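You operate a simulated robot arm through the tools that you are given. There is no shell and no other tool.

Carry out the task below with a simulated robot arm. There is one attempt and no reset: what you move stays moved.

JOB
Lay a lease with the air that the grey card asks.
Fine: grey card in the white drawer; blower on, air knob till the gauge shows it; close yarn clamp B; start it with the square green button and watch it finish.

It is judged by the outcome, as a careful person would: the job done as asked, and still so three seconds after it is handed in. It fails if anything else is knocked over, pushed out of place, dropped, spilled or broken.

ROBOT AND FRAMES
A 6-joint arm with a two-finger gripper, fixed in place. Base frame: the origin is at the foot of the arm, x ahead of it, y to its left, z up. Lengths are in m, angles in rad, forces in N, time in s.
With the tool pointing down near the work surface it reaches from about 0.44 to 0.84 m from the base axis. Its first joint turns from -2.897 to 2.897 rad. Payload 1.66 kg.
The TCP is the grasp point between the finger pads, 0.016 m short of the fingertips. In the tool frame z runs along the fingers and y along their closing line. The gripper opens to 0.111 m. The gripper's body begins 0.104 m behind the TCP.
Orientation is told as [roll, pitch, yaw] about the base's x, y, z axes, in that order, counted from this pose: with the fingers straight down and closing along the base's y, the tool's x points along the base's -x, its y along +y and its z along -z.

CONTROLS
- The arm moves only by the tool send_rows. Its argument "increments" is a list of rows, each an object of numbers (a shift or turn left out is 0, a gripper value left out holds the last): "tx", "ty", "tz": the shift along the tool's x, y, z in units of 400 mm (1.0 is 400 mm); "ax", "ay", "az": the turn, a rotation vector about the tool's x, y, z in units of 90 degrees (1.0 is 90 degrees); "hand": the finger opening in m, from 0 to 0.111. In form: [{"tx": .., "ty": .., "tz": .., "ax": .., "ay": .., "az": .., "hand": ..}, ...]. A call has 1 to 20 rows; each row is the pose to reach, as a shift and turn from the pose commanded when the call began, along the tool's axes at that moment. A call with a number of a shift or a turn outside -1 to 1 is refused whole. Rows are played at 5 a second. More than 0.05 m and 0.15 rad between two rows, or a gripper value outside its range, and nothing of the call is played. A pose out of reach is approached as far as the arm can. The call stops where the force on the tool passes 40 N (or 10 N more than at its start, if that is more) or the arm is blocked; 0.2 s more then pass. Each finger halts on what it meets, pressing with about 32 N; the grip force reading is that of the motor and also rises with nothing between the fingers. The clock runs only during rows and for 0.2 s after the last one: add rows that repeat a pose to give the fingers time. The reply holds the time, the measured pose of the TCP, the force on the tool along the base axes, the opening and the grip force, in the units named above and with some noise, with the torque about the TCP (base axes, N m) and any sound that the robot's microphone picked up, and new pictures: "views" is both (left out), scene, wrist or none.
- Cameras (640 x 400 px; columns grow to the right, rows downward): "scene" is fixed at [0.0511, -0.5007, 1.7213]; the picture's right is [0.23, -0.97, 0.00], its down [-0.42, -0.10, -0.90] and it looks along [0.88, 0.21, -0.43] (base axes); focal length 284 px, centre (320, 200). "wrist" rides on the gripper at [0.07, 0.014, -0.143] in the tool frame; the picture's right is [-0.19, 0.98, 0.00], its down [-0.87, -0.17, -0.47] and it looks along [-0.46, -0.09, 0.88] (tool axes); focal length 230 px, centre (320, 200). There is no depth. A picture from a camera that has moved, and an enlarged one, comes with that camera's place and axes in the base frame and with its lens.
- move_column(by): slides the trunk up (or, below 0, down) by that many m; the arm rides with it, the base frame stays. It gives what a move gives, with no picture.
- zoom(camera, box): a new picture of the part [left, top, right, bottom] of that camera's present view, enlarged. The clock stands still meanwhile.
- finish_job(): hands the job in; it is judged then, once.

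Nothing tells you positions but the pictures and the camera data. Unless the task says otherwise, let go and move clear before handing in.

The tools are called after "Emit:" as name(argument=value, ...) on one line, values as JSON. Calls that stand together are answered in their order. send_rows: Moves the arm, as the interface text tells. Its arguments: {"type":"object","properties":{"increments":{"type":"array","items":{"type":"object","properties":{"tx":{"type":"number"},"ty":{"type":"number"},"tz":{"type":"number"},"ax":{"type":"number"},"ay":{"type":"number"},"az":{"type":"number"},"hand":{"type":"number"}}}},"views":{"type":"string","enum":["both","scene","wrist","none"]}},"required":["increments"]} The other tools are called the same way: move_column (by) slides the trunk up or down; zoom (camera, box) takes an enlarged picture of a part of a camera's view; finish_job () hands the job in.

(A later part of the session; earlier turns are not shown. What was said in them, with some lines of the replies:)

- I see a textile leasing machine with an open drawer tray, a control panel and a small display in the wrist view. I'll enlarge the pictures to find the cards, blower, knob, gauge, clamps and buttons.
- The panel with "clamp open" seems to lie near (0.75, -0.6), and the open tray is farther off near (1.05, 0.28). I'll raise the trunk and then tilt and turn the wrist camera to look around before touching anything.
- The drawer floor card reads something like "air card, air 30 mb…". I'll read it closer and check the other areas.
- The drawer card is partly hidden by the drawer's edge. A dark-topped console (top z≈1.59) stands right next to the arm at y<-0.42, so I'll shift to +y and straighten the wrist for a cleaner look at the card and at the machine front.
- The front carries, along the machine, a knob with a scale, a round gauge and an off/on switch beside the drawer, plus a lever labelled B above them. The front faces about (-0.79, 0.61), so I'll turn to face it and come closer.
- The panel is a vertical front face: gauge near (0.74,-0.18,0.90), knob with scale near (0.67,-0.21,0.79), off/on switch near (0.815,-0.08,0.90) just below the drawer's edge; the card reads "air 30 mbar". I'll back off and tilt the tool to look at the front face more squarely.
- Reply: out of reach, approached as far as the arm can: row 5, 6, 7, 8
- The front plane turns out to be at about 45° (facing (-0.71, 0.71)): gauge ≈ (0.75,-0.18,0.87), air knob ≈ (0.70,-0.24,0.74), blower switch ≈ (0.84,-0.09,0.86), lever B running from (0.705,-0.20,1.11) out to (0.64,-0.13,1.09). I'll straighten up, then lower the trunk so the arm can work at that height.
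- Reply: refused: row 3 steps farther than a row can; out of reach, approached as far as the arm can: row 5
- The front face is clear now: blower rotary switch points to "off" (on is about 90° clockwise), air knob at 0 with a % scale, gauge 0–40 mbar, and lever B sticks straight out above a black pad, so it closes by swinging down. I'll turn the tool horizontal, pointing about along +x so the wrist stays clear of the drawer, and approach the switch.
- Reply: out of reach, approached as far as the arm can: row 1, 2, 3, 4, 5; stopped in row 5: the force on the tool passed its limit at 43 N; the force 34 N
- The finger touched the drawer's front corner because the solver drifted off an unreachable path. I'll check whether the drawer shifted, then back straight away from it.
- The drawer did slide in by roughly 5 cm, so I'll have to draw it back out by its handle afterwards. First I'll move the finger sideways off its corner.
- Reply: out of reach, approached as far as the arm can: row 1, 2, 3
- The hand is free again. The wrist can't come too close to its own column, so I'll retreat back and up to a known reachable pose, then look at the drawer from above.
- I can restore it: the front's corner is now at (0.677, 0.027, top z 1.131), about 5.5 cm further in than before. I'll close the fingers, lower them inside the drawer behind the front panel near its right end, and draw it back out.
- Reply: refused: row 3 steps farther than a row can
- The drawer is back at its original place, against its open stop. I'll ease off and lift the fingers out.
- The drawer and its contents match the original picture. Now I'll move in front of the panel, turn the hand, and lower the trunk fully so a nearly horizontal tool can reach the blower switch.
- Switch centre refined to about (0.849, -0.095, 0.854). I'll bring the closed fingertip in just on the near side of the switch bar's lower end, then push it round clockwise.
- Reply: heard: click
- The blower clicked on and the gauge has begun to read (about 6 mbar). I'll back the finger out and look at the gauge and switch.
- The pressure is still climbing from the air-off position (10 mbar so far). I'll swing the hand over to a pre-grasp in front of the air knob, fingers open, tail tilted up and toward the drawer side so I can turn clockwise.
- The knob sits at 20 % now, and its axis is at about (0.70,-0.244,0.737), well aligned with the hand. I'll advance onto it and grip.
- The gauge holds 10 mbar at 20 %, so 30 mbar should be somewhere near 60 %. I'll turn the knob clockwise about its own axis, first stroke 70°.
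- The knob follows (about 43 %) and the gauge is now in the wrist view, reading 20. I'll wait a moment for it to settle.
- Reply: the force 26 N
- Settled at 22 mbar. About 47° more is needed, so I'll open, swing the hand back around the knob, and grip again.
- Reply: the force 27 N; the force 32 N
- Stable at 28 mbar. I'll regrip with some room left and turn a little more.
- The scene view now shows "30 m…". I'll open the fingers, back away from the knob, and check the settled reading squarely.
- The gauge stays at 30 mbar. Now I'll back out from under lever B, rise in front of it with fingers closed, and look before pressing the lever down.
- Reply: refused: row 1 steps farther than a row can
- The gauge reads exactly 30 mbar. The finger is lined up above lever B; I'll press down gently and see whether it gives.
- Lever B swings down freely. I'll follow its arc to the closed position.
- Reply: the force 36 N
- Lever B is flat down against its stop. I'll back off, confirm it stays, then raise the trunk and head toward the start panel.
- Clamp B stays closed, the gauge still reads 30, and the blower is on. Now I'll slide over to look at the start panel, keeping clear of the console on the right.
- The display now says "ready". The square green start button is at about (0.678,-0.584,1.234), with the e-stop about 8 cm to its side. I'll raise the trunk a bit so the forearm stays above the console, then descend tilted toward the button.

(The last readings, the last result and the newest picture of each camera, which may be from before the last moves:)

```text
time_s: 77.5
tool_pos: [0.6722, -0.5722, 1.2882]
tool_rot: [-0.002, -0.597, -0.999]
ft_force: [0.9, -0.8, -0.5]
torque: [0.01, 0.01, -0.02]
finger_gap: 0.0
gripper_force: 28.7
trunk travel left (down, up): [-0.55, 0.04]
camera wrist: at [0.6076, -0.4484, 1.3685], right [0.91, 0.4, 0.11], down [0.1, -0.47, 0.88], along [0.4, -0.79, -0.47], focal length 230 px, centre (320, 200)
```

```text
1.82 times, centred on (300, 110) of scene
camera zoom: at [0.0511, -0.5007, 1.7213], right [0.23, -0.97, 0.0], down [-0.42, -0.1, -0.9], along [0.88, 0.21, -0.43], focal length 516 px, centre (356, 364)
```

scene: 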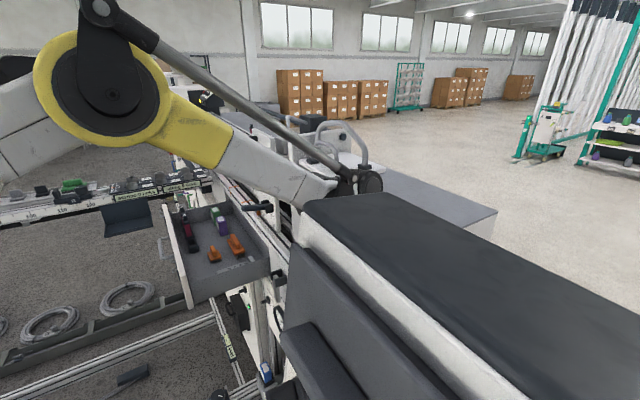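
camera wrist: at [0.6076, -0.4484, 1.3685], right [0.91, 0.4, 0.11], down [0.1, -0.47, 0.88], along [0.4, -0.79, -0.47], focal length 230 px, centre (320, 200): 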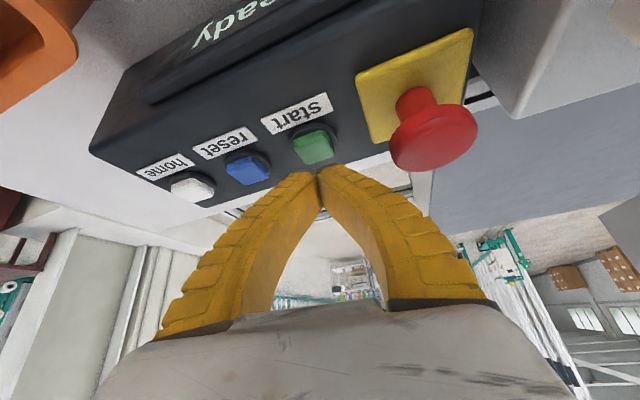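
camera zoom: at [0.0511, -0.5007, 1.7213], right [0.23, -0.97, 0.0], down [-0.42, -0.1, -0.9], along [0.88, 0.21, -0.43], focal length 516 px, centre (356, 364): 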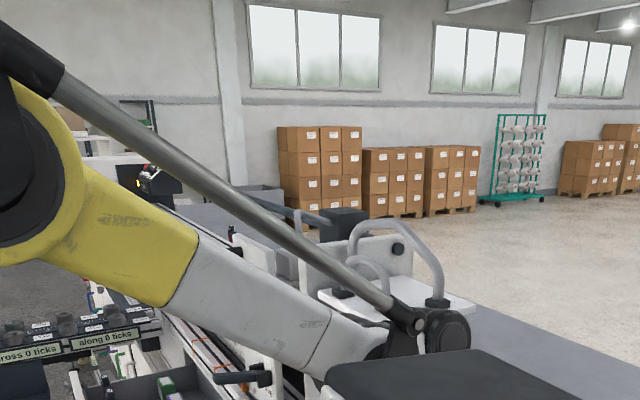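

The fingertip is just above the green start button. I'll press straight down, watching force and sound.

Emit:
send_rows(increments=[{"tx": 0.0196, "ty": -0.007, "tz": 0.047}, {"tx": 0.0337, "ty": -0.007, "tz": 0.068}, {"tx": 0.0422, "ty": -0.007, "tz": 0.08}, {"tx": 0.0507, "ty": -0.007, "tz": 0.0926}])

Emit:
zoom(camera="wrist", box=[200, 0, 440, 200])

```text
time_s: 78.5
tool_pos: [0.6697, -0.5751, 1.257]
tool_rot: [0.0, -0.609, -1.001]
ft_force: [-1.5, -0.6, 26.1]
torque: [0.14, 0.07, -0.01]
finger_gap: 0.0061
gripper_force: 28.2
trunk travel left (down, up): [-0.55, 0.04]
heard: click
stopped in row 4: the force on the tool passed its limit at 45 N (the readings are from after the stop); the commanded pose is now the measured one
camera wrist: at [0.6045, -0.4505, 1.3349], right [0.91, 0.4, 0.11], down [0.1, -0.46, 0.88], along [0.4, -0.79, -0.46], focal length 230 px, centre (320, 200)
```

scene: 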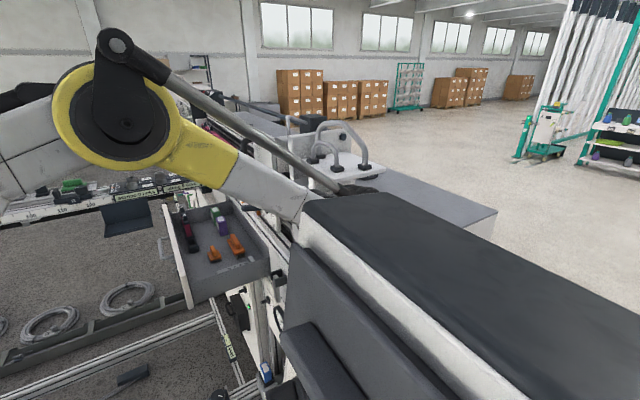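
wrist: 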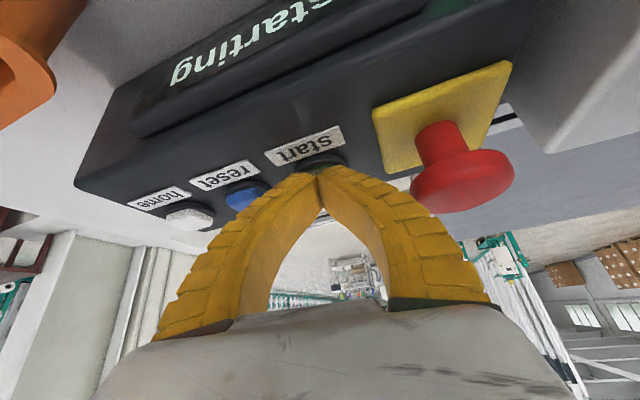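

```text
2.00 times, centred on (320, 100) of wrist
camera zoom: at [0.6045, -0.4505, 1.3349], right [0.91, 0.4, 0.11], down [0.1, -0.46, 0.88], along [0.4, -0.79, -0.46], focal length 460 px, centre (320, 400)
```

zoom: 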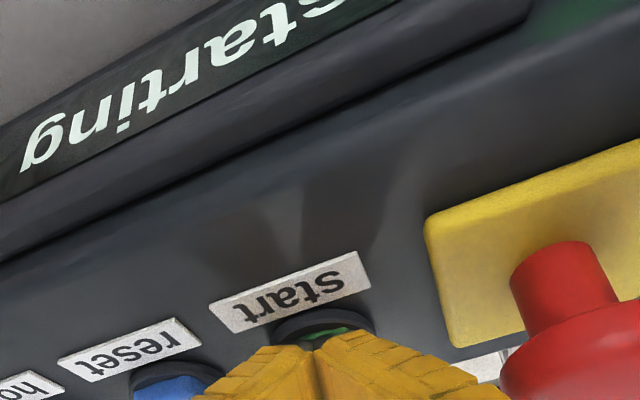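

The button clicked and the display reads "starting". I'll lift off and back away the way I came, then watch it run.

Emit:
send_rows(increments=[{"tx": -0.0565, "tz": -0.0825}, {"tx": -0.0565, "tz": -0.2}, {"tx": -0.045, "tz": -0.31}, {"tx": -0.03, "tz": -0.43}, {"tx": -0.02, "tz": -0.55}, {"tx": -0.01, "tz": -0.67}, {"tx": 0.0, "tz": -0.78}, {"tx": 0.0, "tz": -0.89}])

Emit:
zoom(camera="wrist", box=[180, 0, 460, 200])

```text
time_s: 80.3
tool_pos: [0.5597, -0.4037, 1.549]
tool_rot: [0.0, -0.608, -1.001]
ft_force: [-0.4, 0.1, 0.6]
torque: [0.03, -0.02, 0.02]
finger_gap: 0.0
gripper_force: 28.7
trunk travel left (down, up): [-0.55, 0.04]
camera wrist: at [0.4954, -0.2793, 1.6273], right [0.91, 0.4, 0.11], down [0.1, -0.46, 0.88], along [0.4, -0.79, -0.46], focal length 230 px, centre (320, 200)
```

scene: 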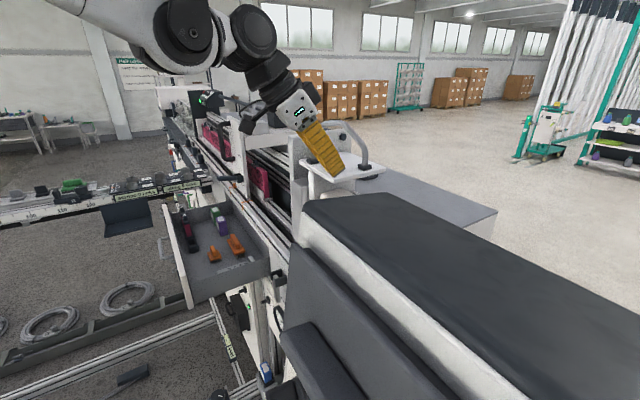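
wrist: 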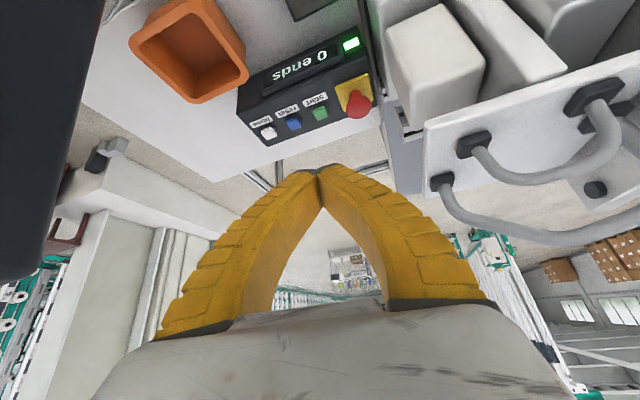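

```text
2.00 times, centred on (320, 100) of wrist
camera zoom: at [0.4954, -0.2793, 1.6273], right [0.91, 0.4, 0.11], down [0.1, -0.46, 0.88], along [0.4, -0.79, -0.46], focal length 460 px, centre (320, 400)
```

zoom: 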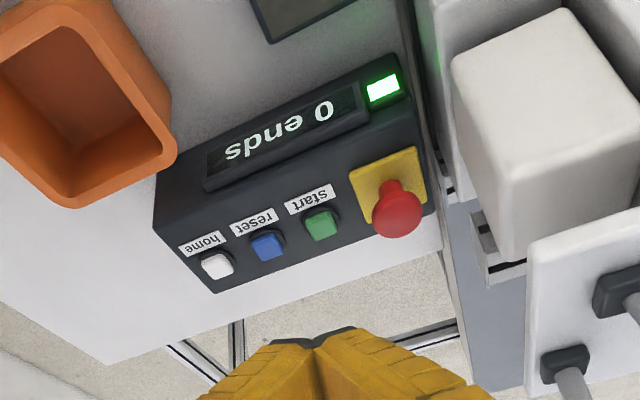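

It's running: the head is travelling along and the display counts "0 ends". I'll wait and watch.

Emit:
send_rows(increments=[{"tx": 0}, {"tx": 0}, {"tx": 0}, {"tx": 0}, {"tx": 0}, {"tx": 0}, {"tx": 0}, {"tx": 0}, {"tx": 0}, {"tx": 0}, {"tx": 0}, {"tx": 0}, {"tx": 0}, {"tx": 0}, {"tx": 0}, {"tx": 0}, {"tx": 0}, {"tx": 0}, {"tx": 0}, {"tx": 0}])

Emit:
zoom(camera="wrist", box=[220, 20, 380, 140])

Emit:
zoom(camera="scene", box=[150, 60, 360, 230])

```text
time_s: 84.5
tool_pos: [0.5622, -0.4057, 1.5475]
tool_rot: [-0.002, -0.606, -0.998]
ft_force: [-0.3, -0.6, 0.0]
torque: [-0.01, -0.02, 0.01]
finger_gap: 0.0
gripper_force: 28.4
trunk travel left (down, up): [-0.55, 0.04]
camera wrist: at [0.4974, -0.2811, 1.6261], right [0.91, 0.4, 0.11], down [0.1, -0.46, 0.88], along [0.4, -0.79, -0.46], focal length 230 px, centre (320, 200)
```

scene: 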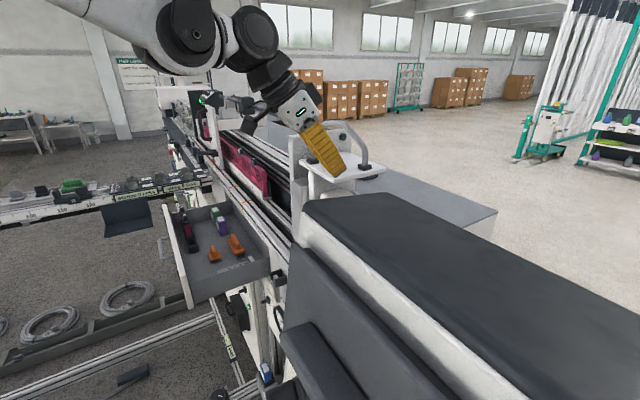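
wrist: 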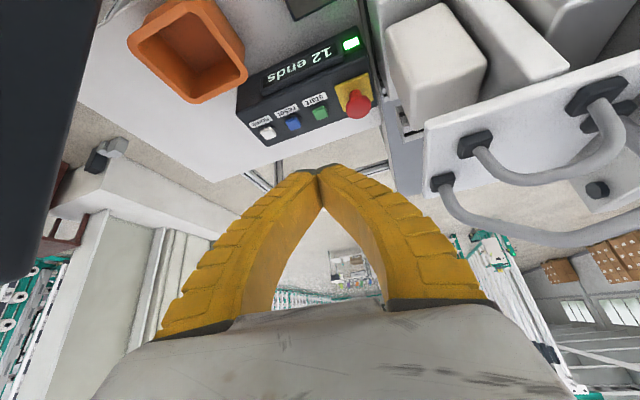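

```text
3.33 times, centred on (300, 80) of wrist
camera zoom: at [0.4974, -0.2811, 1.6261], right [0.91, 0.4, 0.11], down [0.1, -0.46, 0.88], along [0.4, -0.79, -0.46], focal length 767 px, centre (387, 600)
```

zoom: 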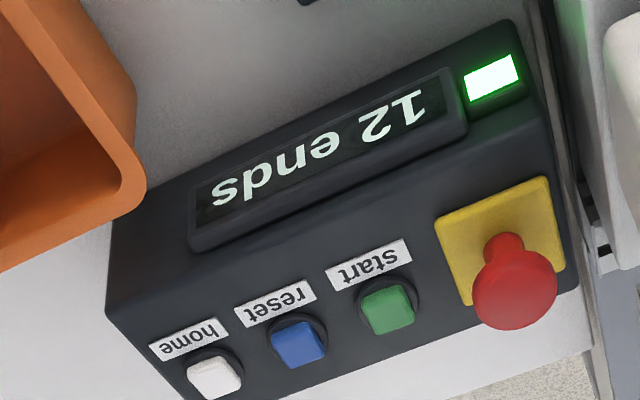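

```text
2.35 times, centred on (255, 145) of scene
camera zoom: at [0.0511, -0.5007, 1.7213], right [0.23, -0.97, 0.0], down [-0.42, -0.1, -0.9], along [0.88, 0.21, -0.43], focal length 668 px, centre (473, 329)
```

zoom: 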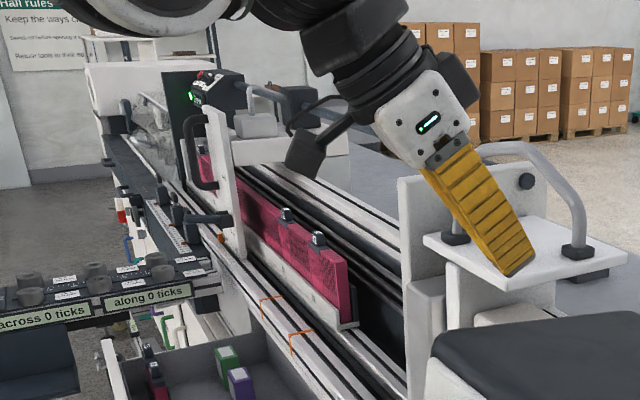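

Twelve ends laid so far; the head keeps travelling normally. I'll keep waiting.

Emit:
send_rows(increments=[{"tx": 0}, {"tx": 0}, {"tx": 0}, {"tx": 0}, {"tx": 0}, {"tx": 0}, {"tx": 0}, {"tx": 0}, {"tx": 0}, {"tx": 0}, {"tx": 0}, {"tx": 0}, {"tx": 0}, {"tx": 0}, {"tx": 0}, {"tx": 0}, {"tx": 0}, {"tx": 0}, {"tx": 0}, {"tx": 0}])

Emit:
zoom(camera="wrist", box=[220, 20, 380, 140])

```text
time_s: 88.7
tool_pos: [0.5624, -0.4063, 1.5468]
tool_rot: [-0.001, -0.606, -1.002]
ft_force: [-0.1, 1.0, 0.0]
torque: [0.01, -0.02, 0.04]
finger_gap: 0.0002
gripper_force: 28.2
trunk travel left (down, up): [-0.55, 0.04]
camera wrist: at [0.4974, -0.2811, 1.6261], right [0.91, 0.4, 0.11], down [0.1, -0.46, 0.88], along [0.4, -0.79, -0.46], focal length 230 px, centre (320, 200)
```

scene: 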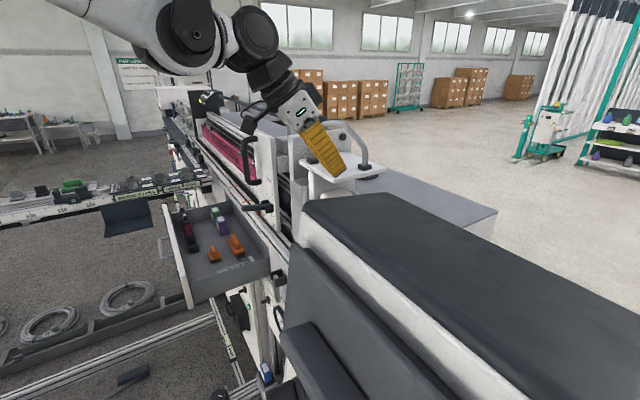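
wrist: 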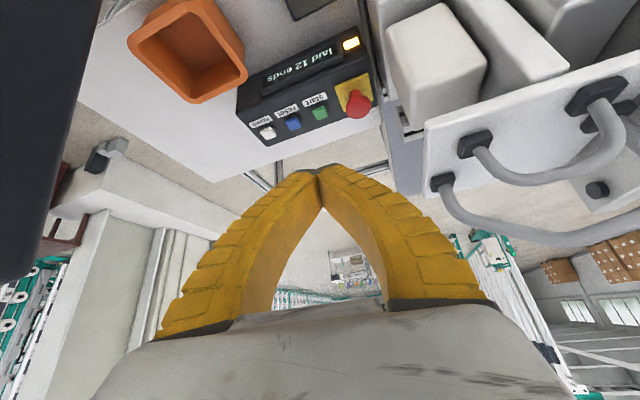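

```text
3.33 times, centred on (300, 80) of wrist
camera zoom: at [0.4974, -0.2811, 1.6261], right [0.91, 0.4, 0.11], down [0.1, -0.46, 0.88], along [0.4, -0.79, -0.46], focal length 767 px, centre (387, 600)
```

zoom: 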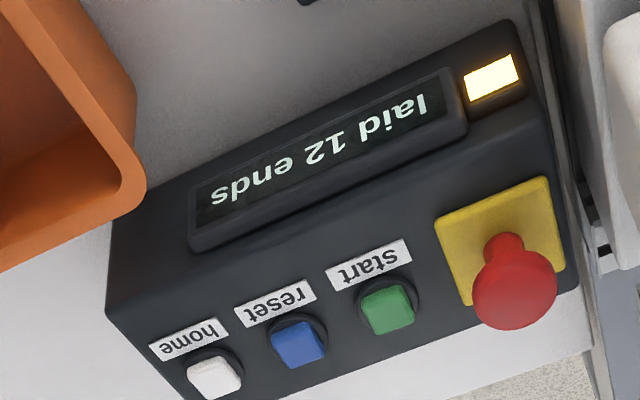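

It finished: "laid 12 ends", amber light, head back at its start. A last check of the drawer, clamp and gauge in the scene view.

Emit:
zoom(camera="scene", box=[140, 130, 400, 300])

Emit:
zoom(camera="scene", box=[230, 260, 300, 335])

```text
2.35 times, centred on (270, 215) of scene
camera zoom: at [0.0511, -0.5007, 1.7213], right [0.23, -0.97, 0.0], down [-0.42, -0.1, -0.9], along [0.88, 0.21, -0.43], focal length 668 px, centre (438, 165)
```

zoom: 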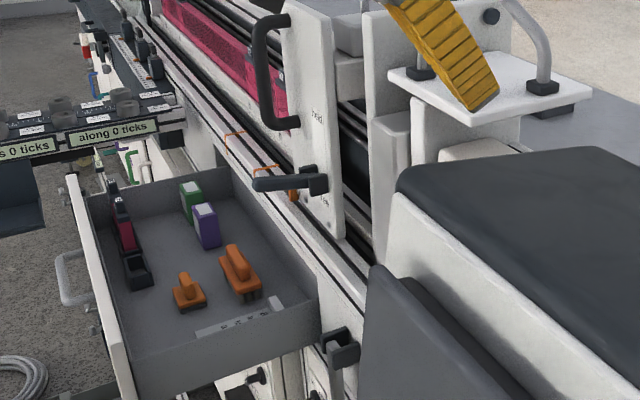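

```text
5.33 times, centred on (265, 298) of scene
camera zoom: at [0.0511, -0.5007, 1.7213], right [0.23, -0.97, 0.0], down [-0.42, -0.1, -0.9], along [0.88, 0.21, -0.43], focal length 1513 px, centre (613, -320)
```

zoom: 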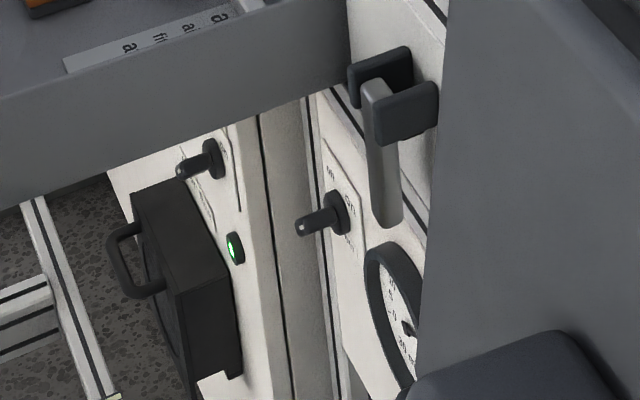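

The lease is laid ("laid 12 ends"), with the blower on and the air at 30 mbar. Clamp B is closed, the drawer is where it was, and the arm is clear, so I'll hand the job in.

Emit:
finish_job()

```text
The job is handed in.
```

The lease is laid: the machine ran to the end, its display reads "laid 12 ends", and the head went back to its start.

- **Air:** the grey card asks for 30 mbar. The blower is on, and the gauge held at 30 mbar with the knob at a little over 60 %. I last read the gauge clearly just before pressing start.
- **Clamp B:** its lever is down against its stop. The display went from "clamp open" to "ready" after I closed it.
- **Start:** I pressed the square green button once; it clicked and the machine started.

**Drawer knocked:** early on, a finger bumped the corner of the white drawer and pushed it in about 5 cm. I pulled it back out until it met its open stop. It and everything in it now match the first picture. I don't know whether that counts as pushing something out of place.
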